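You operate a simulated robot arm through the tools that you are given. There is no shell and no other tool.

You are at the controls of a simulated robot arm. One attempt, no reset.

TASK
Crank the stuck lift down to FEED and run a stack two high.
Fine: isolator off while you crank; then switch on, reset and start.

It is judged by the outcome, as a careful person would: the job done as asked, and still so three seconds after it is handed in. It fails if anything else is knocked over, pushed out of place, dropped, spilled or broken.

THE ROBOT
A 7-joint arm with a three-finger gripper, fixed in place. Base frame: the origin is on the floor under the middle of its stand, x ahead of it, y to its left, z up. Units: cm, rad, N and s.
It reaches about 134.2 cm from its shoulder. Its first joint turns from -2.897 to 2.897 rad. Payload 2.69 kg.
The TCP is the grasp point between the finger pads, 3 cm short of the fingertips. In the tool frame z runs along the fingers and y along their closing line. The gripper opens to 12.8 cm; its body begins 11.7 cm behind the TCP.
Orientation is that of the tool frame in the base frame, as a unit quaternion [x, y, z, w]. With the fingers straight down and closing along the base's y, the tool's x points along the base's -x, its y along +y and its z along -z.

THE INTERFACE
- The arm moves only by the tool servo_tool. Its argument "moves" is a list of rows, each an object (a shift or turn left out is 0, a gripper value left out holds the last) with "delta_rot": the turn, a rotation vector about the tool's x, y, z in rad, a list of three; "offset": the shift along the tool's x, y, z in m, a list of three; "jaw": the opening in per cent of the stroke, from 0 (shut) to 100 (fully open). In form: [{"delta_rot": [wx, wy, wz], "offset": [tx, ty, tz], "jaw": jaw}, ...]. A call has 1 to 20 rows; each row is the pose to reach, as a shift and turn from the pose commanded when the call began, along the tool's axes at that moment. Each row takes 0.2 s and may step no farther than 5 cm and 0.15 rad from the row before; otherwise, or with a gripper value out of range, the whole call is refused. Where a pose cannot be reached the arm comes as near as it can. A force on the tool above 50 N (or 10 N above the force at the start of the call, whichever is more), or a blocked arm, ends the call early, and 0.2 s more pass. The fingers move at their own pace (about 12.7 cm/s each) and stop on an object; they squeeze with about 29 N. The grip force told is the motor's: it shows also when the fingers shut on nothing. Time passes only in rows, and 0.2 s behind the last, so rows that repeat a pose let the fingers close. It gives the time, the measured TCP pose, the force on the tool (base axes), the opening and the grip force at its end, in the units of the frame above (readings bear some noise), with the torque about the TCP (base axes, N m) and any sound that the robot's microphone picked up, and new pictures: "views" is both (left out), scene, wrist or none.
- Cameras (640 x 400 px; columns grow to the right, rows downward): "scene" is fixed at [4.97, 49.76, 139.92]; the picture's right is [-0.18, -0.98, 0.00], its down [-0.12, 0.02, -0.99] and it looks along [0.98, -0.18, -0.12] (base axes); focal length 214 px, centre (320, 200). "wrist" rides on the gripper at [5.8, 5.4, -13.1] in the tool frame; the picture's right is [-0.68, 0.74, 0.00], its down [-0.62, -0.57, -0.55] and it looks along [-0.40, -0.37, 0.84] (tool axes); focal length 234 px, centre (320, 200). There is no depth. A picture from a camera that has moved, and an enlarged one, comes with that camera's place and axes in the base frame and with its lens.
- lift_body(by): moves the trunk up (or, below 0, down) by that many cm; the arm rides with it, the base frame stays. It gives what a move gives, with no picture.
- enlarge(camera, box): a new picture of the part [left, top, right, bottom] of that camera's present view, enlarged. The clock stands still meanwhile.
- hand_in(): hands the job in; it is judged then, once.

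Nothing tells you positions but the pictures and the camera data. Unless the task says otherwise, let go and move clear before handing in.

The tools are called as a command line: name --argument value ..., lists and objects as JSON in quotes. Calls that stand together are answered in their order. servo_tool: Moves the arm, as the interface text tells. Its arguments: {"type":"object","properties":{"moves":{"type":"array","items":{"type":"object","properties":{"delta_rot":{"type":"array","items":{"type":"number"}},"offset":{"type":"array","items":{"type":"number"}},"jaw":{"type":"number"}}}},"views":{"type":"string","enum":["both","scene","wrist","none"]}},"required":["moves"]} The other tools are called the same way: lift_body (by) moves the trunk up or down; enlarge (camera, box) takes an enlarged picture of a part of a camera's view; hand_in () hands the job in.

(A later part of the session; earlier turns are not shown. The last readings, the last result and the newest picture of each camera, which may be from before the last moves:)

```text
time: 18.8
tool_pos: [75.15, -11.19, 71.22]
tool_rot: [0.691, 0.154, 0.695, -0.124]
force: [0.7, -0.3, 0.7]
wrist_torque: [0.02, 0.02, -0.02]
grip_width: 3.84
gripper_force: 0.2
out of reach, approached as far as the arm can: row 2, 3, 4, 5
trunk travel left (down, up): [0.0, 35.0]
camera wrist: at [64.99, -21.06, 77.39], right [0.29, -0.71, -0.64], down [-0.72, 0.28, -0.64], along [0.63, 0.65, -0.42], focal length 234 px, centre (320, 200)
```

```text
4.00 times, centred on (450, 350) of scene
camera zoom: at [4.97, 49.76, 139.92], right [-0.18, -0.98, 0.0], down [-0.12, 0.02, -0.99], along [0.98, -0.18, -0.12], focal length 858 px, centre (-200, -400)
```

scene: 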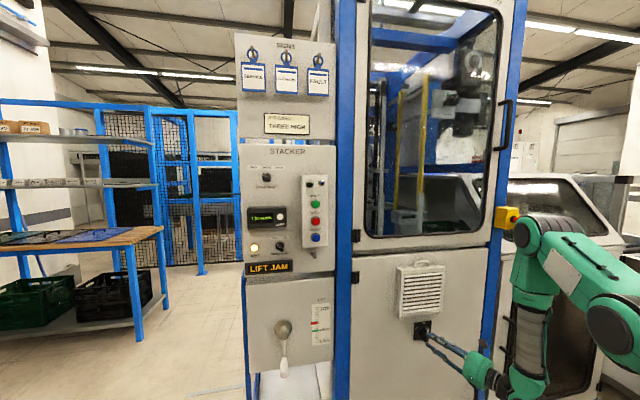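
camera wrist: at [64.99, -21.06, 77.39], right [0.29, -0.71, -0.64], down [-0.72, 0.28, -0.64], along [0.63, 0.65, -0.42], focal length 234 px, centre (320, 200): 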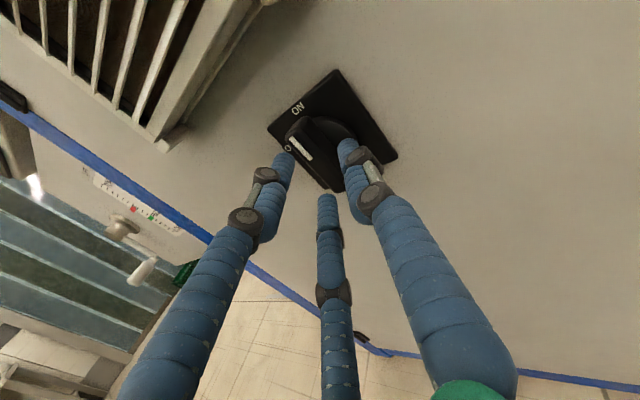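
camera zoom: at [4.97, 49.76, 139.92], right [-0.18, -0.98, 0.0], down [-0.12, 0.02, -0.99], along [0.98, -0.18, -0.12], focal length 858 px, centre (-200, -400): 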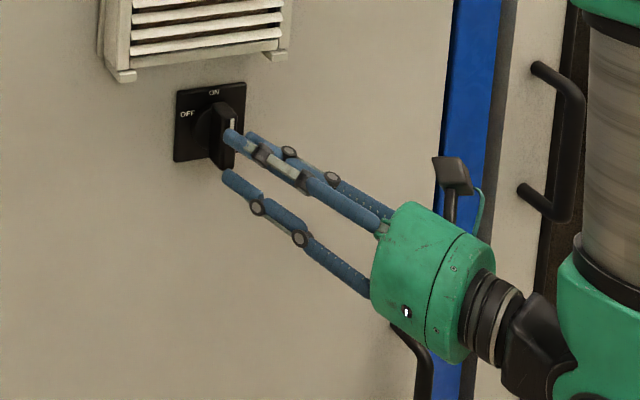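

It is not yaw that limits the reach; the residual roll error suggests the last wrist joint is at its stop. A 60° different roll gives an equivalent three-finger straddle of the bar, so I'll back off and roll the hand.

servo_tool --moves '[{"offset": [0, 0, -0.02]}, {"offset": [0, 0, -0.04], "delta_rot": [0, 0, -0.1]}, {"offset": [0, 0, -0.045], "delta_rot": [0, 0, -0.24]}, {"offset": [0, 0, -0.045], "delta_rot": [0, 0, -0.38]}, {"offset": [0, 0, -0.045], "delta_rot": [0, 0, -0.52]}, {"offset": [0, 0, -0.045], "delta_rot": [0, 0, -0.66]}, {"offset": [0, 0, -0.045], "delta_rot": [0, 0, -0.8]}, {"offset": [0, 0, -0.045], "delta_rot": [0, 0, -0.92]}, {"offset": [0, 0, -0.045], "delta_rot": [0, 0, -1.011]}, {"offset": [0, 0, -0.045], "delta_rot": [0, 0, -1.011]}]'

```text
time: 20.9
tool_pos: [71.15, -12.87, 71.17]
tool_rot: [0.531, 0.469, 0.668, 0.225]
force: [0.3, 0.6, 0.2]
wrist_torque: [0.02, 0.03, -0.02]
grip_width: 3.83
gripper_force: 0.1
trunk travel left (down, up): [0.0, 35.0]
camera wrist: at [58.12, -15.87, 78.82], right [0.37, -0.88, 0.3], down [-0.41, -0.45, -0.8], along [0.83, 0.17, -0.53], focal length 234 px, centre (320, 200)
```

scene: 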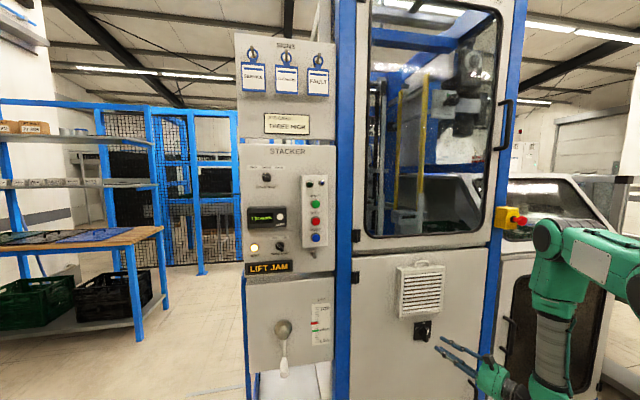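
wrist: 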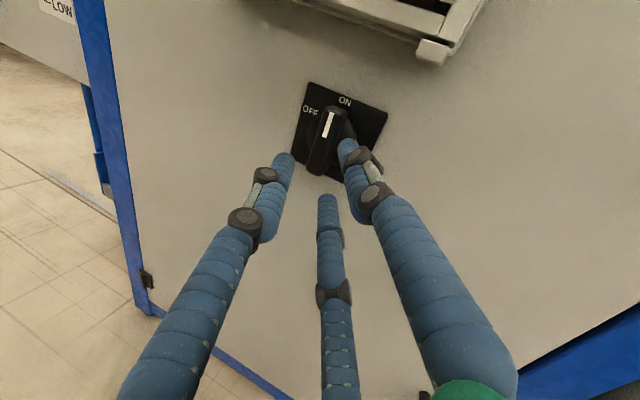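

No limit flags now. I'll straighten the yaw to about 9°, re-align in front of the bar, and check again.

servo_tool --moves '[{"delta_rot": [-0.0415, -0.072, 0], "offset": [0.004, 0, 0.006]}, {"delta_rot": [-0.083, -0.144, 0], "offset": [0.008, 0, 0.012]}, {"delta_rot": [-0.1245, -0.2165, 0], "offset": [0.0115, 0, 0.019]}, {"delta_rot": [-0.1245, -0.2165, 0], "offset": [0.0115, 0, 0.019]}]'

enlarge --camera "wrist" --box '[250, 60, 410, 220]'

enlarge --camera "scene" --box '[395, 300, 505, 400]'

```text
time: 21.9
tool_pos: [72.45, -11.27, 71.65]
tool_rot: [0.586, 0.399, 0.635, 0.307]
force: [-0.3, -0.1, -0.8]
wrist_torque: [-0.02, 0.02, 0.04]
grip_width: 3.81
gripper_force: 0.0
trunk travel left (down, up): [0.0, 35.0]
camera wrist: at [59.15, -10.87, 79.28], right [0.14, -0.94, 0.3], down [-0.51, -0.33, -0.79], along [0.85, -0.04, -0.53], focal length 234 px, centre (320, 200)
```

scene: 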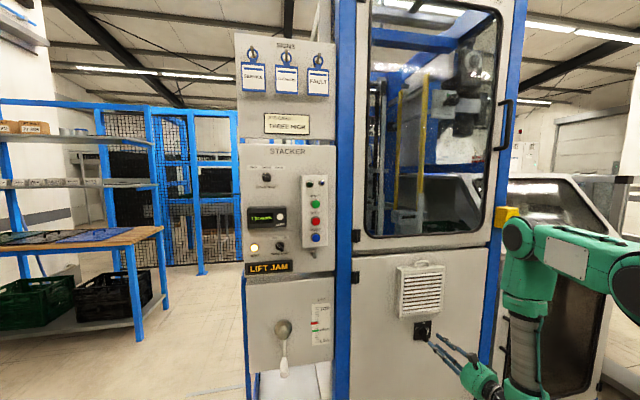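
wrist: 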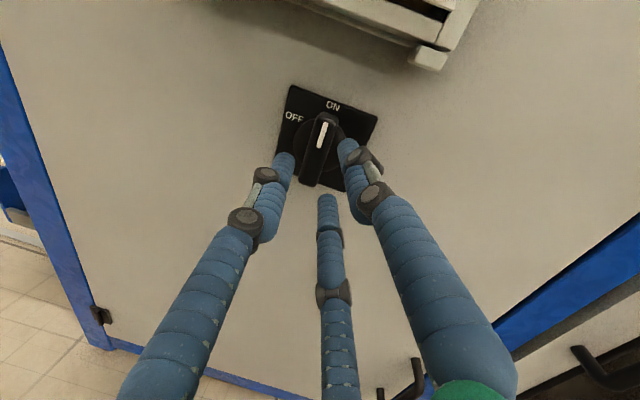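

```text
2.50 times, centred on (330, 140) of wrist
camera zoom: at [59.15, -10.87, 79.28], right [0.14, -0.94, 0.3], down [-0.51, -0.33, -0.79], along [0.85, -0.04, -0.53], focal length 585 px, centre (295, 350)
```

zoom: 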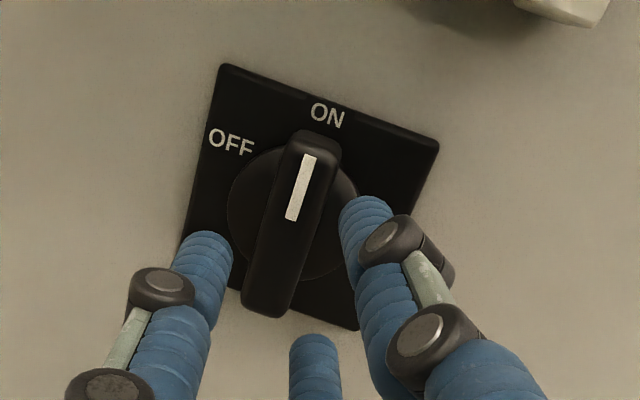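

```text
4.00 times, centred on (450, 350) of scene
camera zoom: at [4.97, 49.76, 139.92], right [-0.18, -0.98, 0.0], down [-0.12, 0.02, -0.99], along [0.98, -0.18, -0.12], focal length 858 px, centre (-200, -400)
```

zoom: 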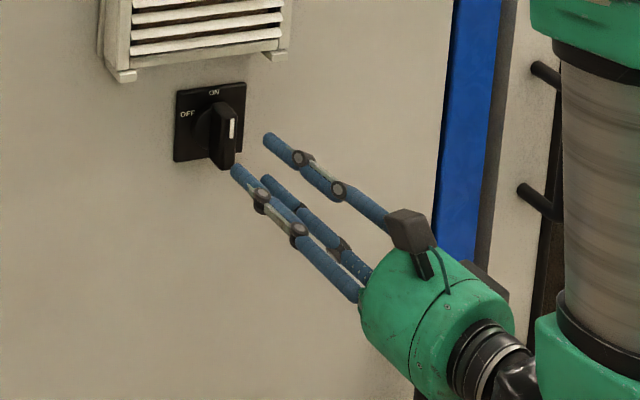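

The view is clear: the bar is centred at about [79.4, -10.1, 71.75] and the tool axis points right at it. I'll widen the fingers enough to straddle the bar and advance to the grasp depth.

servo_tool --moves '[{"offset": [0, 0.001, 0.005], "jaw": 55}, {"offset": [0, 0.001, 0.01], "jaw": 55}, {"offset": [0.0005, 0.001, 0.025], "jaw": 55}, {"offset": [0.0005, 0.001, 0.04], "jaw": 55}, {"offset": [0.0005, 0.001, 0.05], "jaw": 55}, {"offset": [0.0005, 0.001, 0.056], "jaw": 55}]'

enlarge --camera "wrist" --box '[240, 60, 420, 260]'

enlarge --camera "scene" --box '[385, 290, 495, 390]'

```text
time: 23.4
tool_pos: [77.92, -10.22, 71.97]
tool_rot: [0.587, 0.399, 0.635, 0.307]
force: [-12.0, -1.1, -0.1]
wrist_torque: [-0.26, 0.56, -0.34]
grip_width: 7.26
gripper_force: 1.5
trunk travel left (down, up): [0.0, 35.0]
camera wrist: at [64.69, -9.99, 79.5], right [0.14, -0.94, 0.3], down [-0.51, -0.33, -0.79], along [0.85, -0.04, -0.53], focal length 234 px, centre (320, 200)
```

scene: 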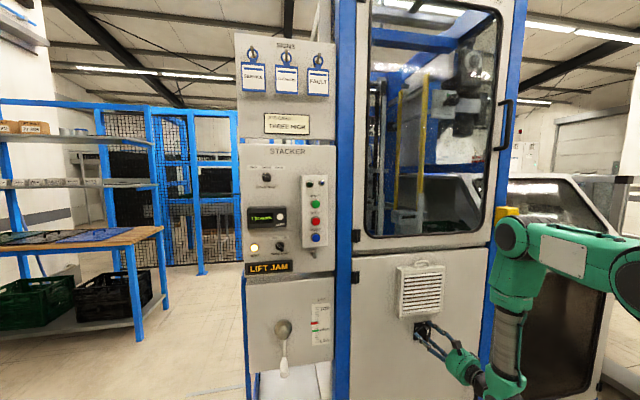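
wrist: 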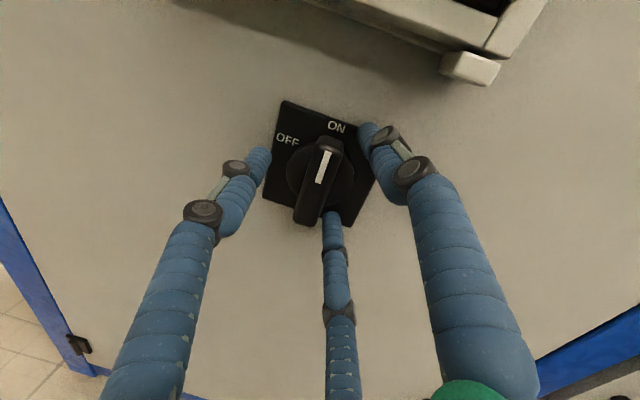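

```text
2.00 times, centred on (330, 160) of wrist
camera zoom: at [64.69, -9.99, 79.5], right [0.14, -0.94, 0.3], down [-0.51, -0.33, -0.79], along [0.85, -0.04, -0.53], focal length 468 px, centre (300, 280)
```

zoom: 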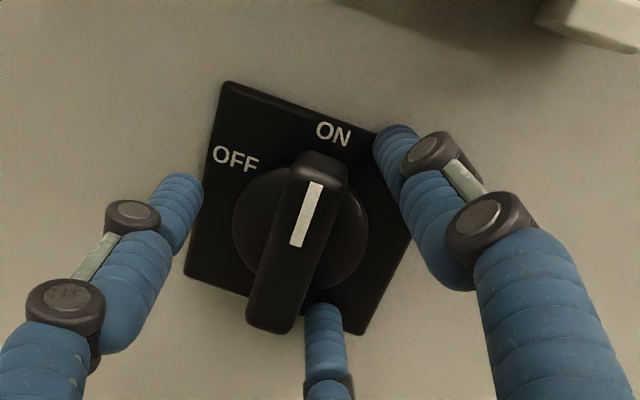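

```text
4.00 times, centred on (440, 340) of scene
camera zoom: at [4.97, 49.76, 139.92], right [-0.18, -0.98, 0.0], down [-0.12, 0.02, -0.99], along [0.98, -0.18, -0.12], focal length 858 px, centre (-160, -360)
```

zoom: 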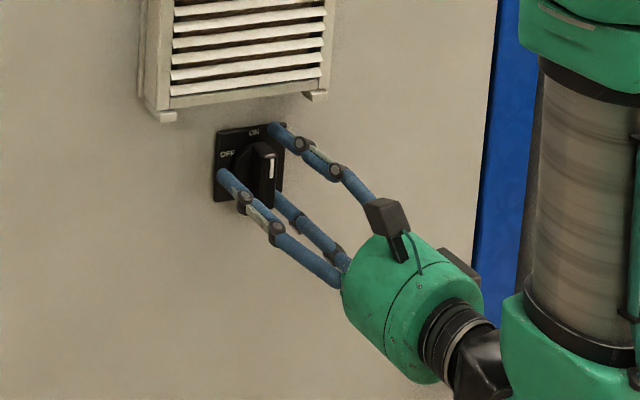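

The fingers straddle the bar and the tips have just touched the back plate (12 N). I'll back off half a centimetre and close on the bar.

servo_tool --moves '[{"offset": [0, 0, -0.006], "jaw": 55}, {"offset": [0, 0, -0.006], "jaw": 40}, {"offset": [0, 0, -0.006], "jaw": 20}, {"offset": [0, 0, -0.006], "jaw": 0}, {"offset": [0, 0, -0.006], "jaw": 0}]'

enlarge --camera "wrist" --box '[240, 60, 420, 260]'

```text
time: 24.4
tool_pos: [77.35, -11.21, 71.69]
tool_rot: [0.592, 0.396, 0.631, 0.309]
force: [-1.3, -44.2, -13.2]
wrist_torque: [-0.09, 0.62, -0.43]
grip_width: 4.16
gripper_force: 45.3
trunk travel left (down, up): [0.0, 35.0]
stopped in row 5: the force on the tool passed its limit at 53 N (the readings are from after the stop); the commanded pose is now the measured one
camera wrist: at [64.11, -10.58, 79.33], right [0.13, -0.95, 0.3], down [-0.52, -0.32, -0.79], along [0.84, -0.05, -0.53], focal length 234 px, centre (320, 200)
```

scene: 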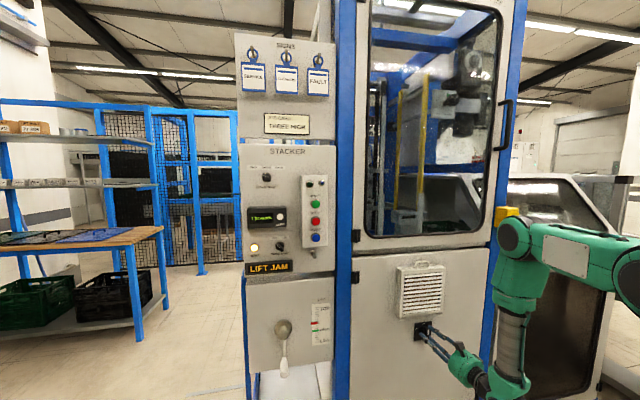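
wrist: 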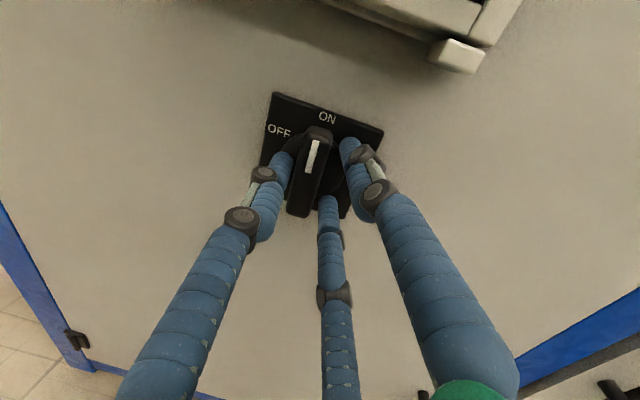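

```text
2.00 times, centred on (330, 160) of wrist
camera zoom: at [64.11, -10.58, 79.33], right [0.13, -0.95, 0.3], down [-0.52, -0.32, -0.79], along [0.84, -0.05, -0.53], focal length 468 px, centre (300, 280)
```

zoom: 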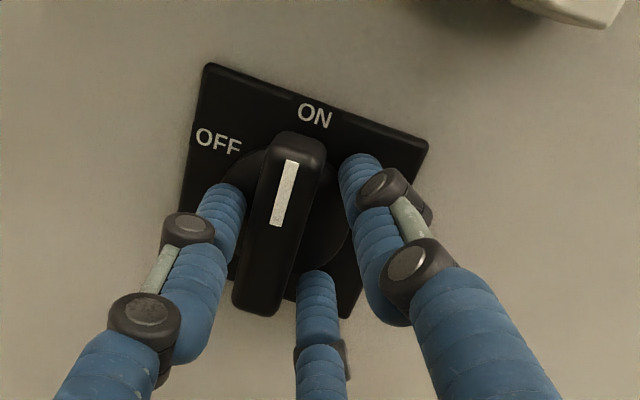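

The fingers hold the bar but the uneven three-finger contact pushes the hand sideways (44 N). I'll relax the grip to a loose cage around the bar to take that load off.

servo_tool --moves '[{"jaw": 34}, {"jaw": 34}]' --views "none"

```text
time: 25.0
tool_pos: [77.39, -10.97, 71.47]
tool_rot: [0.591, 0.396, 0.632, 0.309]
force: [0.6, -33.7, -18.3]
wrist_torque: [-0.13, 0.7, -0.96]
grip_width: 4.52
gripper_force: 45.5
trunk travel left (down, up): [0.0, 35.0]
```

servo_tool --moves '[{"offset": [-0.004, 0.001, 0], "jaw": 36}, {"offset": [-0.008, 0.002, 0], "jaw": 36}, {"offset": [-0.008, 0.002, 0], "jaw": 36}]' --views "wrist"

enlarge --camera "wrist" --box '[240, 60, 420, 260]'

```text
time: 25.8
tool_pos: [77.34, -11.44, 71.41]
tool_rot: [0.589, 0.398, 0.633, 0.307]
force: [0.2, -0.9, -0.3]
wrist_torque: [0.0, 0.0, 0.02]
grip_width: 4.61
gripper_force: 0.0
trunk travel left (down, up): [0.0, 35.0]
camera wrist: at [64.09, -10.96, 79.17], right [0.14, -0.94, 0.3], down [-0.52, -0.33, -0.79], along [0.85, -0.05, -0.53], focal length 234 px, centre (320, 200)
```

wrist: 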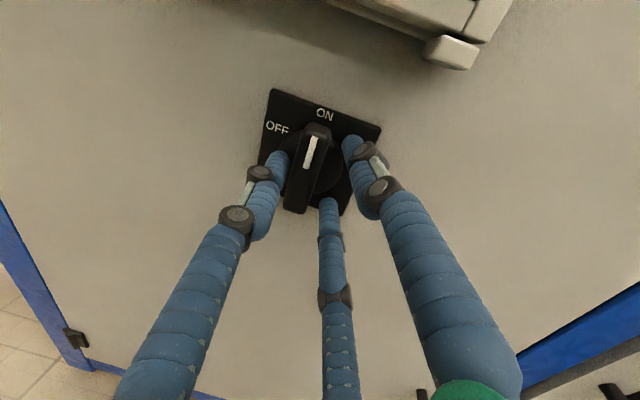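

```text
2.00 times, centred on (330, 160) of wrist
camera zoom: at [64.09, -10.96, 79.17], right [0.14, -0.94, 0.3], down [-0.52, -0.33, -0.79], along [0.85, -0.05, -0.53], focal length 468 px, centre (300, 280)
```

zoom: 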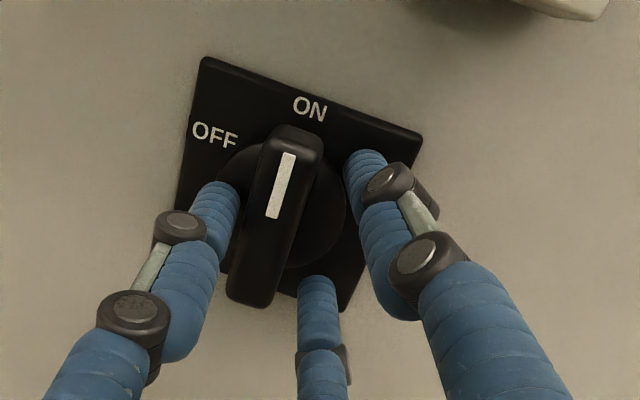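

Force-free now with the bar loosely caged. I'll start turning the handle counter-clockwise toward OFF, rotating about the knob's own axis, halfway first.

servo_tool --moves '[{"delta_rot": [0, 0, -0.13], "offset": [0.0003, 0.0012, 0], "jaw": 36}, {"delta_rot": [0, 0, -0.26], "offset": [0.0007, 0.0024, 0]}, {"delta_rot": [0, 0, -0.39], "offset": [0.0013, 0.0035, 0]}, {"delta_rot": [0, 0, -0.52], "offset": [0.002, 0.0046, 0]}, {"delta_rot": [0, 0, -0.65], "offset": [0.0028, 0.0055, 0]}, {"delta_rot": [0, 0, -0.78], "offset": [0.0038, 0.0063, 0]}]'

enlarge --camera "wrist" --box '[240, 60, 420, 260]'

enlarge --camera "scene" --box '[385, 290, 495, 390]'

```text
time: 27.2
tool_pos: [77.33, -11.12, 72.39]
tool_rot: [0.39, 0.592, 0.47, 0.526]
force: [-3.0, 31.6, 14.0]
wrist_torque: [0.55, -0.71, -0.02]
grip_width: 4.8
gripper_force: 37.6
trunk travel left (down, up): [0.0, 35.0]
camera wrist: at [63.38, -6.14, 76.31], right [0.07, -0.46, 0.89], down [-0.44, -0.81, -0.38], along [0.9, -0.36, -0.26], focal length 234 px, centre (320, 200)
```

scene: 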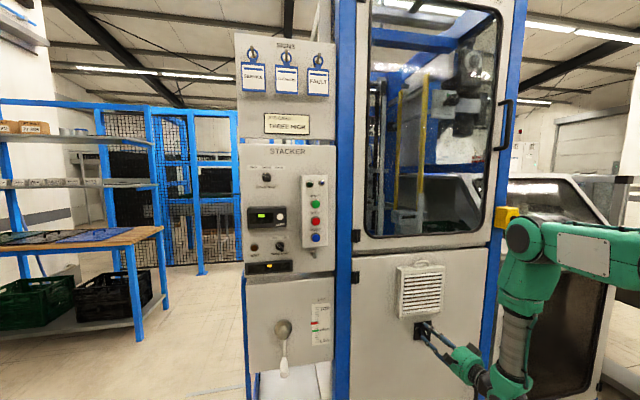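
wrist: 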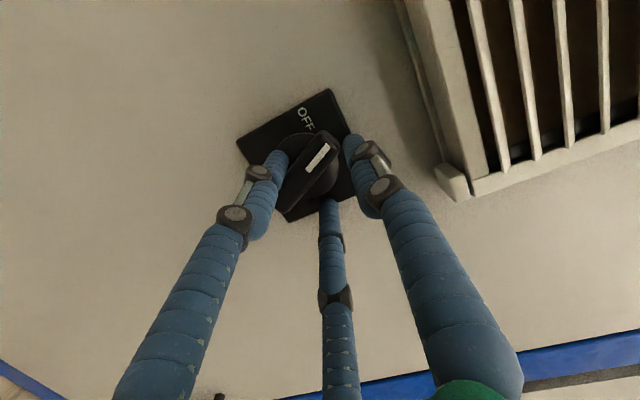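

```text
2.00 times, centred on (330, 160) of wrist
camera zoom: at [63.38, -6.14, 76.31], right [0.07, -0.46, 0.89], down [-0.44, -0.81, -0.38], along [0.9, -0.36, -0.26], focal length 468 px, centre (300, 280)
```

zoom: 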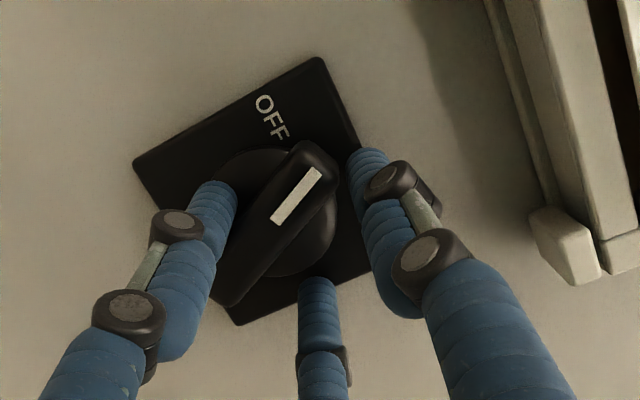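

```text
4.00 times, centred on (440, 340) of scene
camera zoom: at [4.97, 49.76, 139.92], right [-0.18, -0.98, 0.0], down [-0.12, 0.02, -0.99], along [0.98, -0.18, -0.12], focal length 858 px, centre (-160, -360)
```

zoom: 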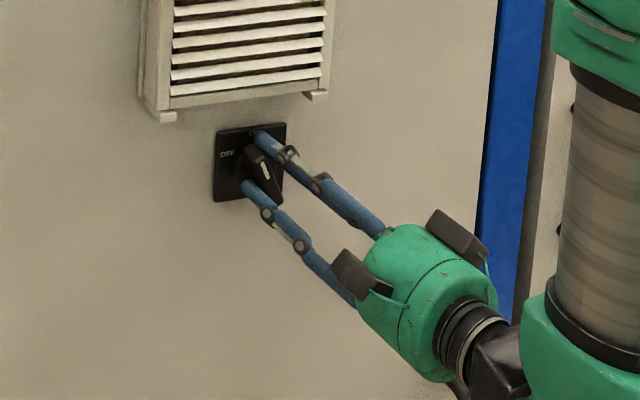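

The control panel's lamps have gone dark, so the isolator is already breaking the supply, but the handle lags the hand at about 25–35°. I'll keep turning until it seats at OFF.

servo_tool --moves '[{"delta_rot": [0, 0, -0.1], "offset": [0.002, 0.001, 0], "jaw": 36}, {"delta_rot": [0, 0, -0.22], "offset": [0.0035, 0.002, 0]}, {"delta_rot": [0, 0, -0.34], "offset": [0.005, 0.003, 0]}, {"delta_rot": [0, 0, -0.46], "offset": [0.006, 0.004, 0]}, {"delta_rot": [0, 0, -0.58], "offset": [0.0066, 0.0045, 0]}, {"delta_rot": [0, 0, -0.7], "offset": [0.0072, 0.005, 0]}]'

enlarge --camera "wrist" --box '[240, 60, 420, 260]'

enlarge --camera "scene" --box '[385, 290, 495, 390]'

```text
time: 28.6
tool_pos: [77.28, -10.65, 72.47]
tool_rot: [0.165, 0.692, 0.259, 0.654]
force: [-6.5, 1.6, -0.5]
wrist_torque: [0.06, 0.23, 0.07]
grip_width: 4.62
gripper_force: 0.3
trunk travel left (down, up): [0.0, 35.0]
camera wrist: at [63.21, -4.87, 71.02], right [-0.02, 0.21, 0.98], down [-0.43, -0.89, 0.18], along [0.9, -0.41, 0.11], focal length 234 px, centre (320, 200)
```

scene: 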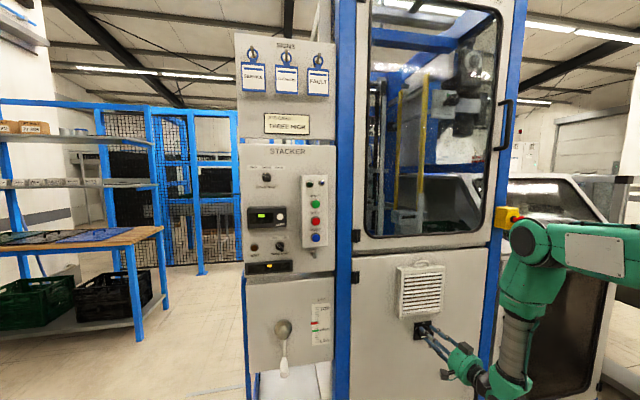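
wrist: 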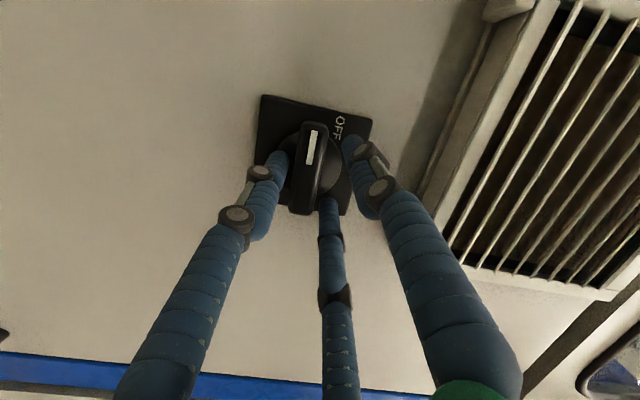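

```text
2.00 times, centred on (330, 160) of wrist
camera zoom: at [63.21, -4.87, 71.02], right [-0.02, 0.21, 0.98], down [-0.43, -0.89, 0.18], along [0.9, -0.41, 0.11], focal length 468 px, centre (300, 280)
```

zoom: 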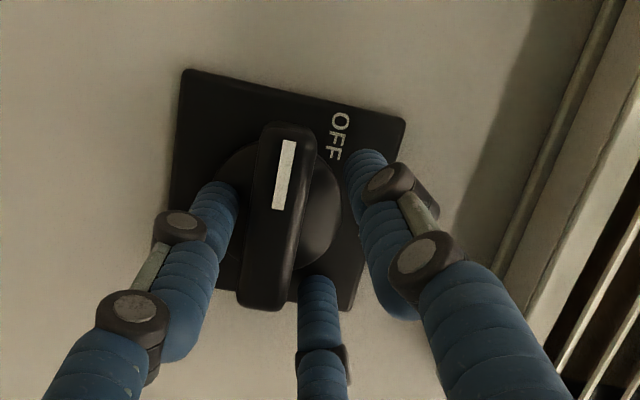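

```text
4.00 times, centred on (440, 340) of scene
camera zoom: at [4.97, 49.76, 139.92], right [-0.18, -0.98, 0.0], down [-0.12, 0.02, -0.99], along [0.98, -0.18, -0.12], focal length 858 px, centre (-160, -360)
```

zoom: 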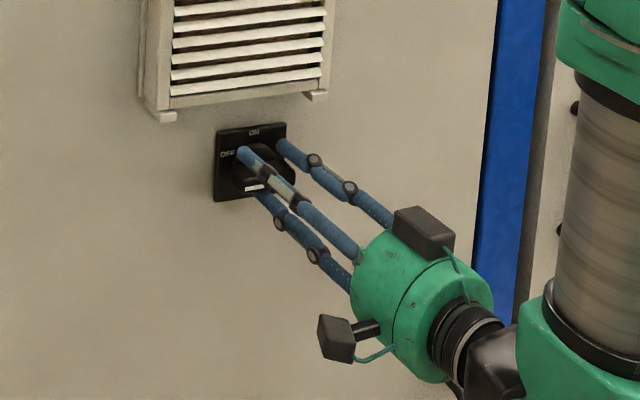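

The handle is horizontal at OFF and it has settled there with no residual force; the panel is dead. I'll open and withdraw straight back.

servo_tool --moves '[{"offset": [0, 0, 0], "jaw": 48}, {"offset": [0, 0, -0.005], "jaw": 52}, {"offset": [0, 0, -0.03], "jaw": 52}, {"offset": [0, 0, -0.06], "jaw": 52}, {"offset": [0, 0, -0.085], "jaw": 52}]'

enlarge --camera "wrist" --box '[240, 60, 420, 260]'

enlarge --camera "scene" --box '[235, 140, 345, 280]'

```text
time: 29.8
tool_pos: [68.85, -11.84, 72.68]
tool_rot: [0.166, 0.691, 0.26, 0.654]
force: [0.1, -0.3, 0.4]
wrist_torque: [-0.02, 0.02, 0.02]
grip_width: 6.63
gripper_force: 0.0
trunk travel left (down, up): [0.0, 35.0]
camera wrist: at [54.8, -6.09, 71.07], right [-0.02, 0.21, 0.98], down [-0.43, -0.89, 0.18], along [0.9, -0.41, 0.11], focal length 234 px, centre (320, 200)
```

scene: 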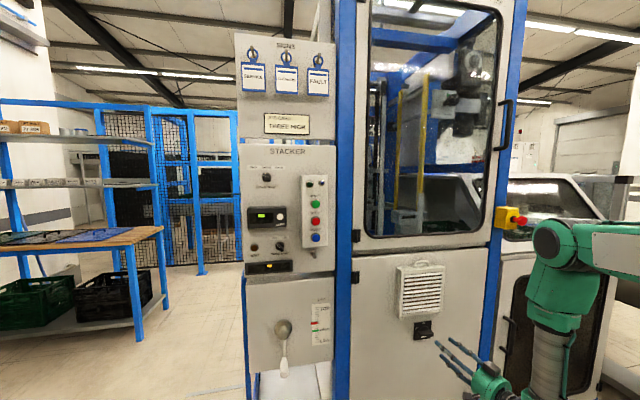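
wrist: 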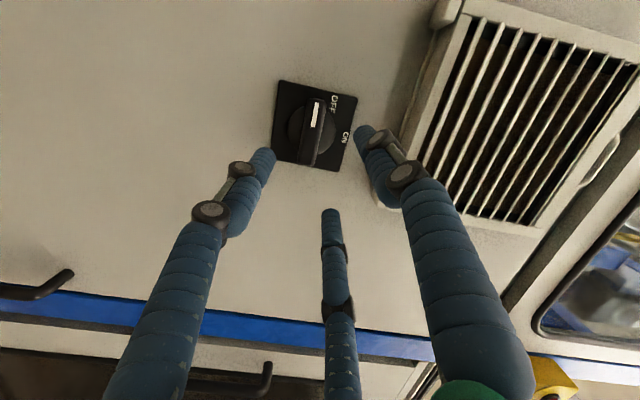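

```text
2.00 times, centred on (330, 160) of wrist
camera zoom: at [54.8, -6.09, 71.07], right [-0.02, 0.21, 0.98], down [-0.43, -0.89, 0.18], along [0.9, -0.41, 0.11], focal length 468 px, centre (300, 280)
```

zoom: 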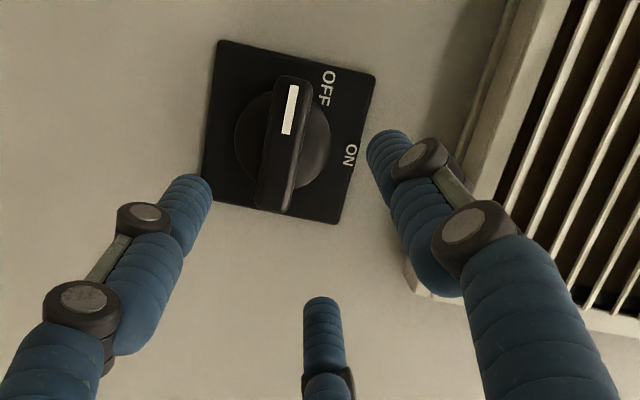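

```text
2.86 times, centred on (290, 210) of scene
camera zoom: at [4.97, 49.76, 139.92], right [-0.18, -0.98, 0.0], down [-0.12, 0.02, -0.99], along [0.98, -0.18, -0.12], focal length 613 px, centre (406, 171)
```

zoom: 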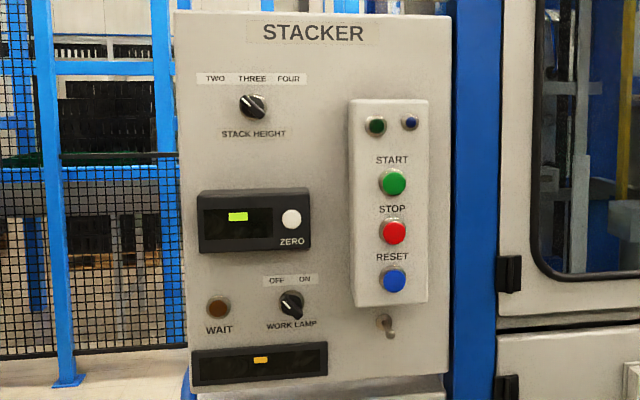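

Isolator is confirmed at OFF and the panel displays are dark. Next is the crank: to get the wrist across to the left side without hitting joint limits I'll raise and pitch the tool down, traverse, then level it again there.

servo_tool --moves '[{"delta_rot": [0.074, 0.105, 0.019], "offset": [-0.0172, 0.0137, -0.0092], "jaw": 52}, {"delta_rot": [0.148, 0.211, 0.037], "offset": [-0.0344, 0.0274, -0.0184]}, {"delta_rot": [0.222, 0.316, 0.056], "offset": [-0.0516, 0.0411, -0.0276]}, {"delta_rot": [0.296, 0.421, 0.074], "offset": [-0.0688, 0.0548, -0.0368]}, {"delta_rot": [0.37, 0.527, 0.093], "offset": [-0.086, 0.0685, -0.046]}, {"delta_rot": [0.444, 0.632, 0.112], "offset": [-0.1032, 0.0822, -0.0552]}, {"delta_rot": [0.518, 0.737, 0.13], "offset": [-0.1204, 0.0959, -0.0644]}, {"delta_rot": [0.592, 0.842, 0.149], "offset": [-0.1376, 0.1096, -0.0736]}, {"delta_rot": [0.666, 0.948, 0.167], "offset": [-0.1548, 0.1233, -0.0828]}, {"delta_rot": [0.74, 1.053, 0.186], "offset": [-0.172, 0.137, -0.092]}]'

```text
time: 32.0
tool_pos: [59.49, -11.49, 92.79]
tool_rot: [0.293, 0.944, 0.11, 0.102]
force: [-0.7, -2.0, -0.9]
wrist_torque: [0.12, -0.13, 0.05]
grip_width: 6.65
gripper_force: 0.1
out of reach, approached as far as the arm can: row 10
trunk travel left (down, up): [0.0, 35.0]
camera wrist: at [54.22, -5.86, 105.93], right [0.94, 0.2, 0.28], down [0.06, -0.89, 0.45], along [0.35, -0.41, -0.85], focal length 234 px, centre (320, 200)
```

scene: 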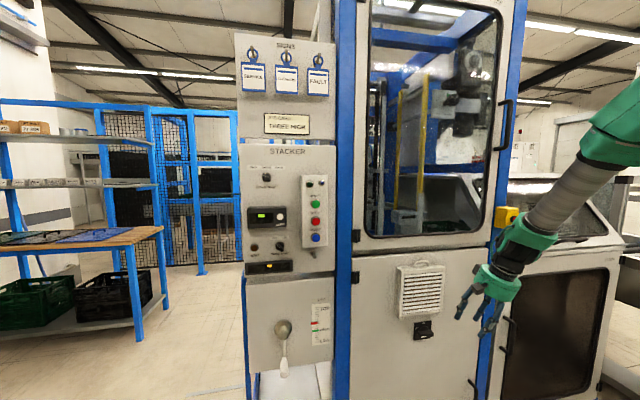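
wrist: 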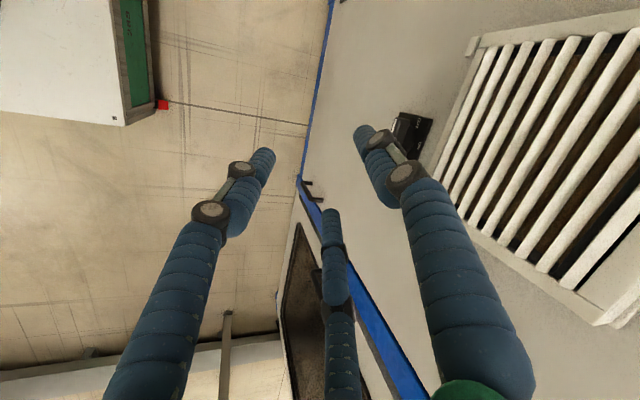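

servo_tool --moves '[{"offset": [0.0237, 0.0324, 0.0021]}, {"offset": [0.0474, 0.0647, 0.0043]}, {"offset": [0.0711, 0.0971, 0.0064]}, {"offset": [0.0949, 0.1294, 0.0086]}, {"offset": [0.1186, 0.1618, 0.0107]}, {"offset": [0.1423, 0.1941, 0.0129]}, {"offset": [0.166, 0.2265, 0.015]}, {"offset": [0.1897, 0.2589, 0.0171]}, {"offset": [0.2134, 0.2912, 0.0193]}, {"offset": [0.2371, 0.3236, 0.0214]}, {"offset": [0.2609, 0.3559, 0.0236]}, {"offset": [0.2846, 0.3883, 0.0257]}, {"offset": [0.3083, 0.4206, 0.0279]}, {"offset": [0.332, 0.453, 0.03]}]'

```text
time: 35.0
tool_pos: [50.58, 26.43, 79.58]
tool_rot: [0.291, 0.945, 0.108, 0.102]
force: [-0.8, 0.2, -0.3]
wrist_torque: [-0.01, -0.01, -0.01]
grip_width: 6.69
gripper_force: 0.1
out of reach, approached as far as the arm can: row 1, 2, 3, 4, 5, 6, 7, 8, 9, 10, 11, 12, 13, 14
trunk travel left (down, up): [0.0, 35.0]
camera wrist: at [45.28, 32.24, 92.81], right [0.94, 0.21, 0.28], down [0.06, -0.89, 0.46], along [0.35, -0.41, -0.84], focal length 234 px, centre (320, 200)
```

scene: 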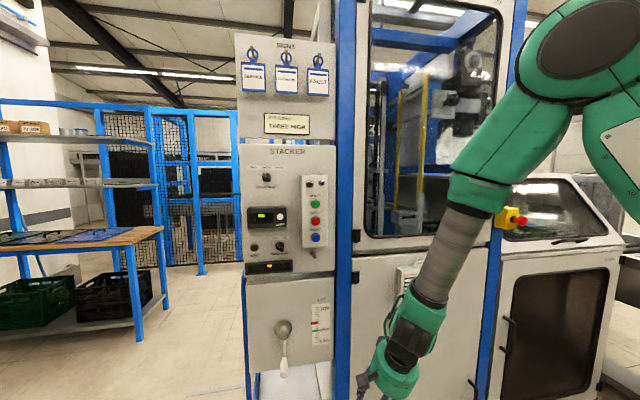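
wrist: 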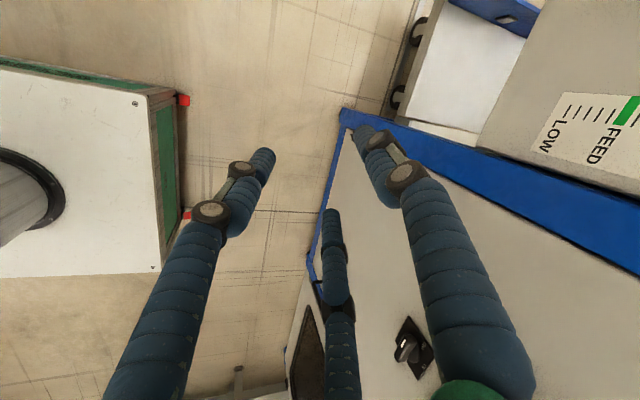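

The arm lagged behind during the traverse (orientation held, position short). From here I'll raise it while rolling back toward the original hand orientation to free the joints.

servo_tool --moves '[{"delta_rot": [0, 0, -0.1], "offset": [0.002, 0.0263, -0.0198]}, {"delta_rot": [0, 0, -0.2], "offset": [0.004, 0.0527, -0.0395]}, {"delta_rot": [0, 0, -0.3], "offset": [0.006, 0.079, -0.0593]}, {"delta_rot": [0, 0, -0.4], "offset": [0.008, 0.1053, -0.079]}, {"delta_rot": [0, 0, -0.5], "offset": [0.01, 0.1317, -0.0988]}, {"delta_rot": [0, 0, -0.62], "offset": [0.0116, 0.158, -0.1185]}]'

```text
time: 36.4
tool_pos: [54.26, 38.67, 95.83]
tool_rot: [-0.013, 0.989, 0.07, 0.128]
force: [0.5, 0.1, 0.9]
wrist_torque: [-0.01, 0.03, -0.03]
grip_width: 6.66
gripper_force: 0.0
out of reach, approached as far as the arm can: row 1
trunk travel left (down, up): [0.0, 35.0]
camera wrist: at [45.06, 42.05, 107.54], right [0.62, 0.73, 0.27], down [0.48, -0.63, 0.61], along [0.62, -0.25, -0.75], focal length 234 px, centre (320, 200)
```

scene: 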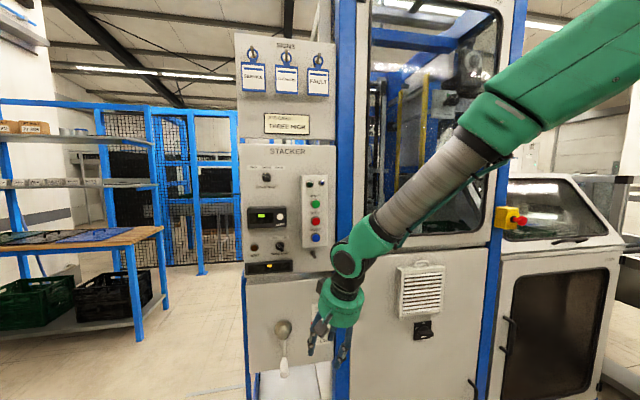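
wrist: 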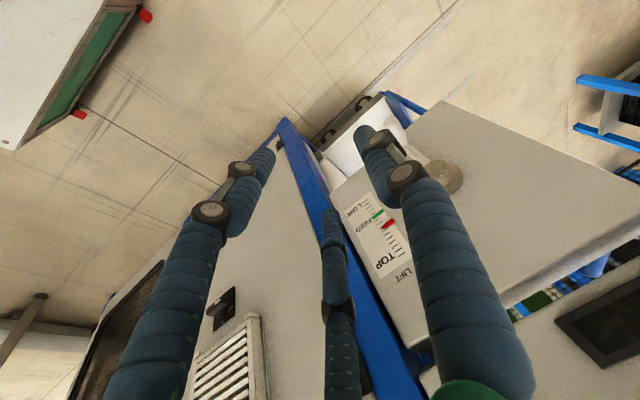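

Now in front of the crank panel. I'll level the tool to point at the crank, staying well back (tips at x≈61, handle tip at x≈72).

servo_tool --moves '[{"delta_rot": [0.0127, -0.131, -0.0087], "offset": [-0.0006, 0.0055, 0.0133]}, {"delta_rot": [0.0254, -0.262, -0.0173], "offset": [-0.0013, 0.011, 0.0265]}, {"delta_rot": [0.0381, -0.393, -0.026], "offset": [-0.0019, 0.0164, 0.0398]}, {"delta_rot": [0.0508, -0.524, -0.0346], "offset": [-0.0025, 0.0219, 0.053]}, {"delta_rot": [0.0635, -0.655, -0.0433], "offset": [-0.0032, 0.0274, 0.0663]}, {"delta_rot": [0.0762, -0.786, -0.0519], "offset": [-0.0038, 0.0329, 0.0796]}, {"delta_rot": [0.0889, -0.917, -0.0606], "offset": [-0.0044, 0.0384, 0.0928]}, {"delta_rot": [0.1016, -1.048, -0.0692], "offset": [-0.005, 0.0438, 0.1061]}, {"delta_rot": [0.1143, -1.179, -0.0779], "offset": [-0.0057, 0.0493, 0.1193]}, {"delta_rot": [0.127, -1.31, -0.0865], "offset": [-0.0063, 0.0548, 0.1326]}]'

```text
time: 38.6
tool_pos: [58.07, 45.95, 84.06]
tool_rot: [0.001, 0.705, 0.0, 0.709]
force: [-0.6, -0.2, 0.4]
wrist_torque: [-0.04, 0.13, 0.04]
grip_width: 6.65
gripper_force: 0.0
trunk travel left (down, up): [0.0, 35.0]
camera wrist: at [44.98, 51.33, 78.18], right [0.0, 0.73, 0.68], down [-0.55, -0.57, 0.61], along [0.83, -0.37, 0.41], focal length 234 px, centre (320, 200)
```

scene: 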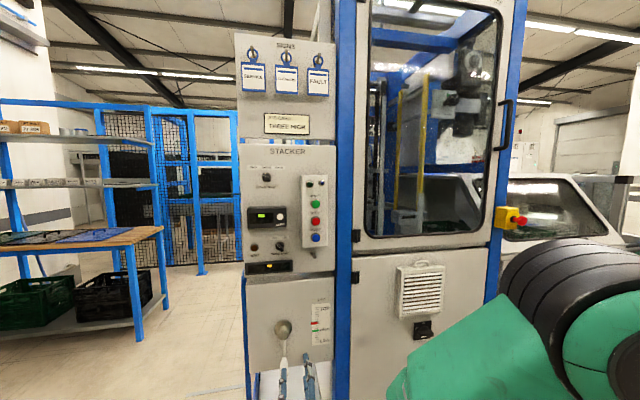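
wrist: 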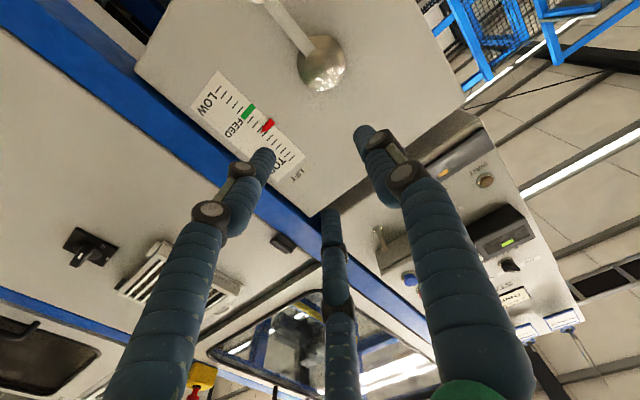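

Level with no limit flags. I'll lower to handle height to see the crank handle in the wrist view and measure it.

servo_tool --moves '[{"offset": [0.04, 0.013, 0]}, {"offset": [0.08, 0.026, 0]}, {"offset": [0.12, 0.04, 0]}, {"offset": [0.12, 0.04, 0]}]'

enlarge --camera "scene" --box '[235, 270, 345, 400]'

```text
time: 39.6
tool_pos: [57.85, 50.01, 72.16]
tool_rot: [0.0, 0.707, 0.001, 0.708]
force: [-0.1, -0.5, -0.2]
wrist_torque: [0.01, -0.02, 0.01]
grip_width: 6.67
gripper_force: 0.0
trunk travel left (down, up): [0.0, 35.0]
camera wrist: at [44.86, 55.39, 66.26], right [0.0, 0.74, 0.68], down [-0.55, -0.56, 0.61], along [0.83, -0.37, 0.41], focal length 234 px, centre (320, 200)
```

scene: 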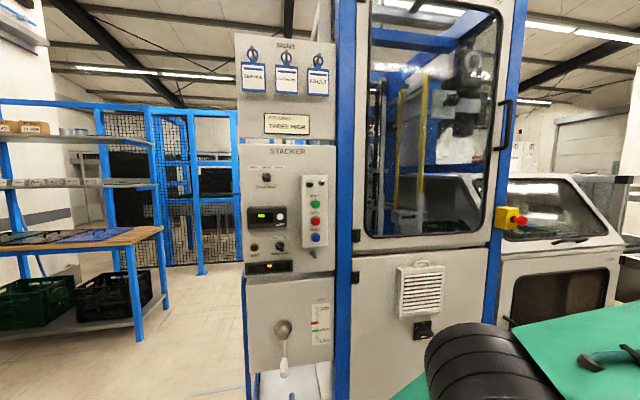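
wrist: 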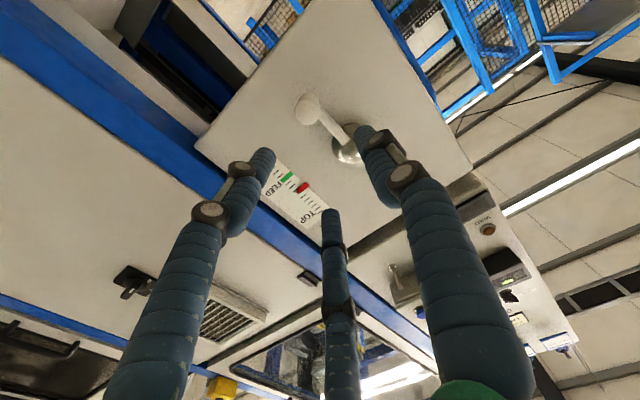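

```text
3.08 times, centred on (290, 335) of scene
camera zoom: at [4.97, 49.76, 139.92], right [-0.18, -0.98, 0.0], down [-0.12, 0.02, -0.99], along [0.98, -0.18, -0.12], focal length 660 px, centre (412, -215)
```

zoom: 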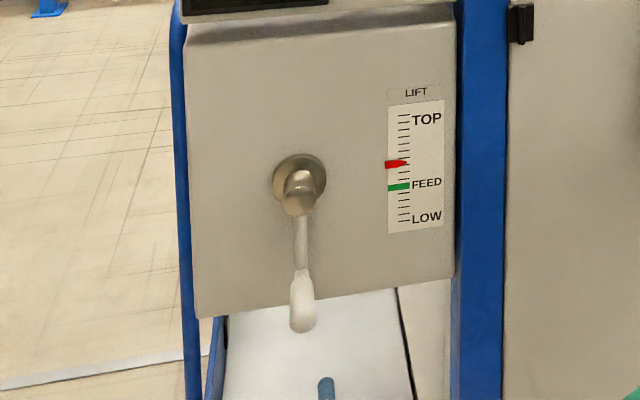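

enlarge --camera "wrist" --box '[220, 60, 420, 240]'

enlarge --camera "scene" --box '[265, 310, 305, 390]'

```text
2.22 times, centred on (320, 150) of wrist
camera zoom: at [44.86, 55.39, 66.26], right [0.0, 0.74, 0.68], down [-0.55, -0.56, 0.61], along [0.83, -0.37, 0.41], focal length 520 px, centre (320, 311)
```

zoom: 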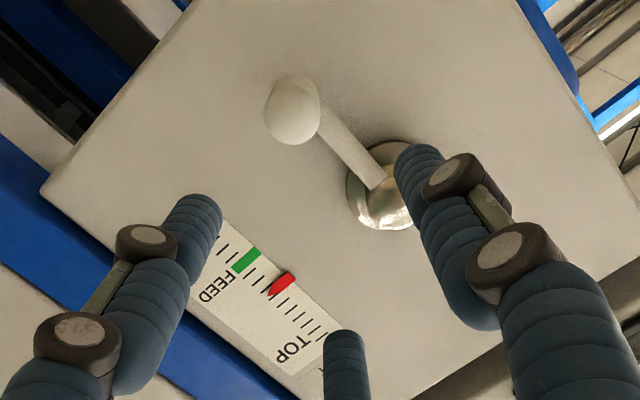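

```text
5.00 times, centred on (285, 350) of scene
camera zoom: at [4.97, 49.76, 139.92], right [-0.18, -0.98, 0.0], down [-0.12, 0.02, -0.99], along [0.98, -0.18, -0.12], focal length 1072 px, centre (495, -550)
```

zoom: 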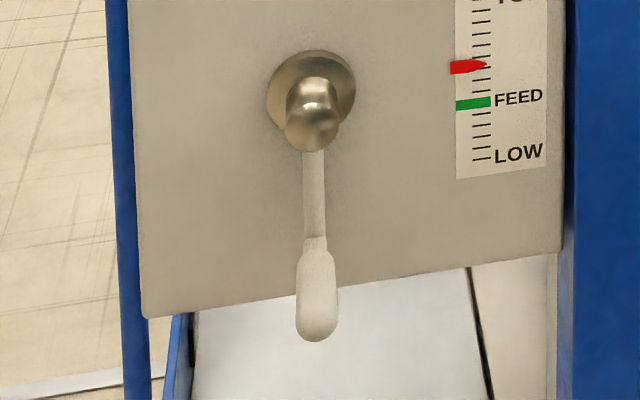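

The crank axis is at about y=49.9, z=79.9 and the handle (2.9 cm dia) points at me, ending near [72.3, 49.8, 70.2], radius ≈ 9.7 cm. I'll align with the handle's axis and stop just before its end to verify.

servo_tool --moves '[{"offset": [0.01, -0.001, 0.02], "jaw": 52}, {"offset": [0.02, -0.002, 0.05]}, {"offset": [0.02, -0.002, 0.08]}, {"offset": [0.02, -0.002, 0.1]}, {"offset": [0.02, -0.002, 0.1]}]'

enlarge --camera "wrist" --box '[220, 40, 420, 220]'

enlarge --camera "scene" --box '[255, 300, 335, 400]'

```text
time: 40.8
tool_pos: [67.94, 49.82, 69.96]
tool_rot: [0.001, 0.706, 0.0, 0.708]
force: [0.0, 0.6, -1.4]
wrist_torque: [0.05, 0.01, 0.02]
grip_width: 6.67
gripper_force: 0.1
trunk travel left (down, up): [0.0, 35.0]
camera wrist: at [54.87, 55.15, 64.22], right [0.0, 0.74, 0.68], down [-0.55, -0.56, 0.61], along [0.83, -0.37, 0.41], focal length 234 px, centre (320, 200)
```

scene: 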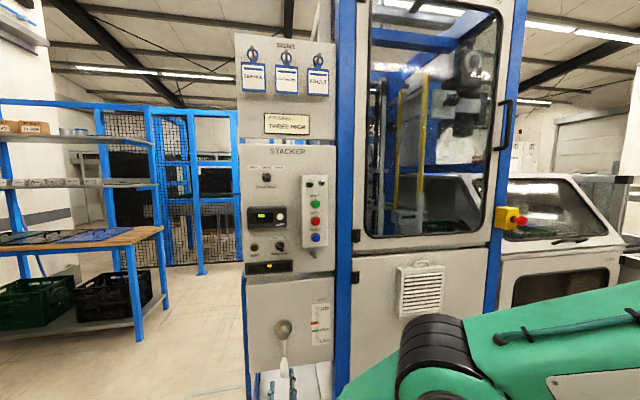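
wrist: 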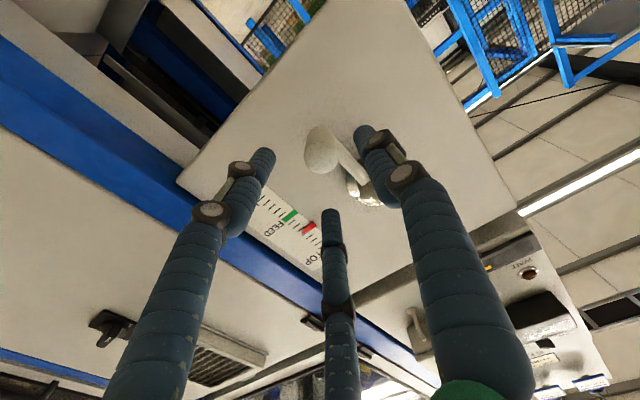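

```text
2.22 times, centred on (320, 130) of wrist
camera zoom: at [54.87, 55.15, 64.22], right [0.0, 0.74, 0.68], down [-0.55, -0.56, 0.61], along [0.83, -0.37, 0.41], focal length 520 px, centre (320, 356)
```

zoom: 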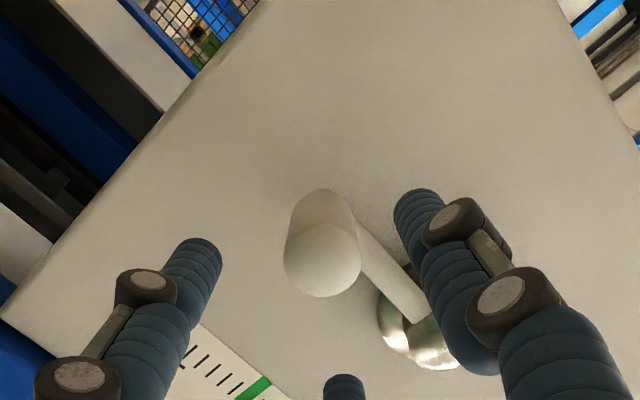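

```text
4.00 times, centred on (295, 350) of scene
camera zoom: at [4.97, 49.76, 139.92], right [-0.18, -0.98, 0.0], down [-0.12, 0.02, -0.99], along [0.98, -0.18, -0.12], focal length 858 px, centre (420, -400)
```

zoom: 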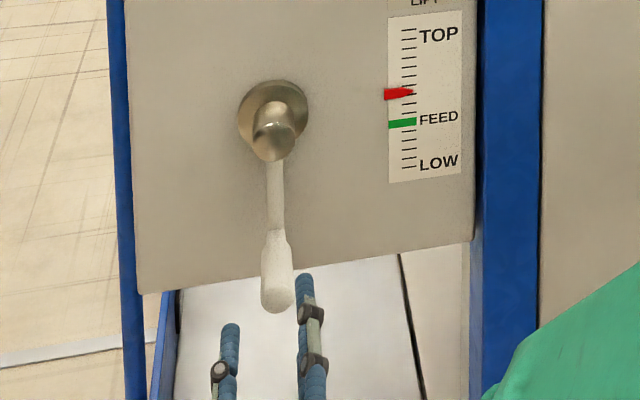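

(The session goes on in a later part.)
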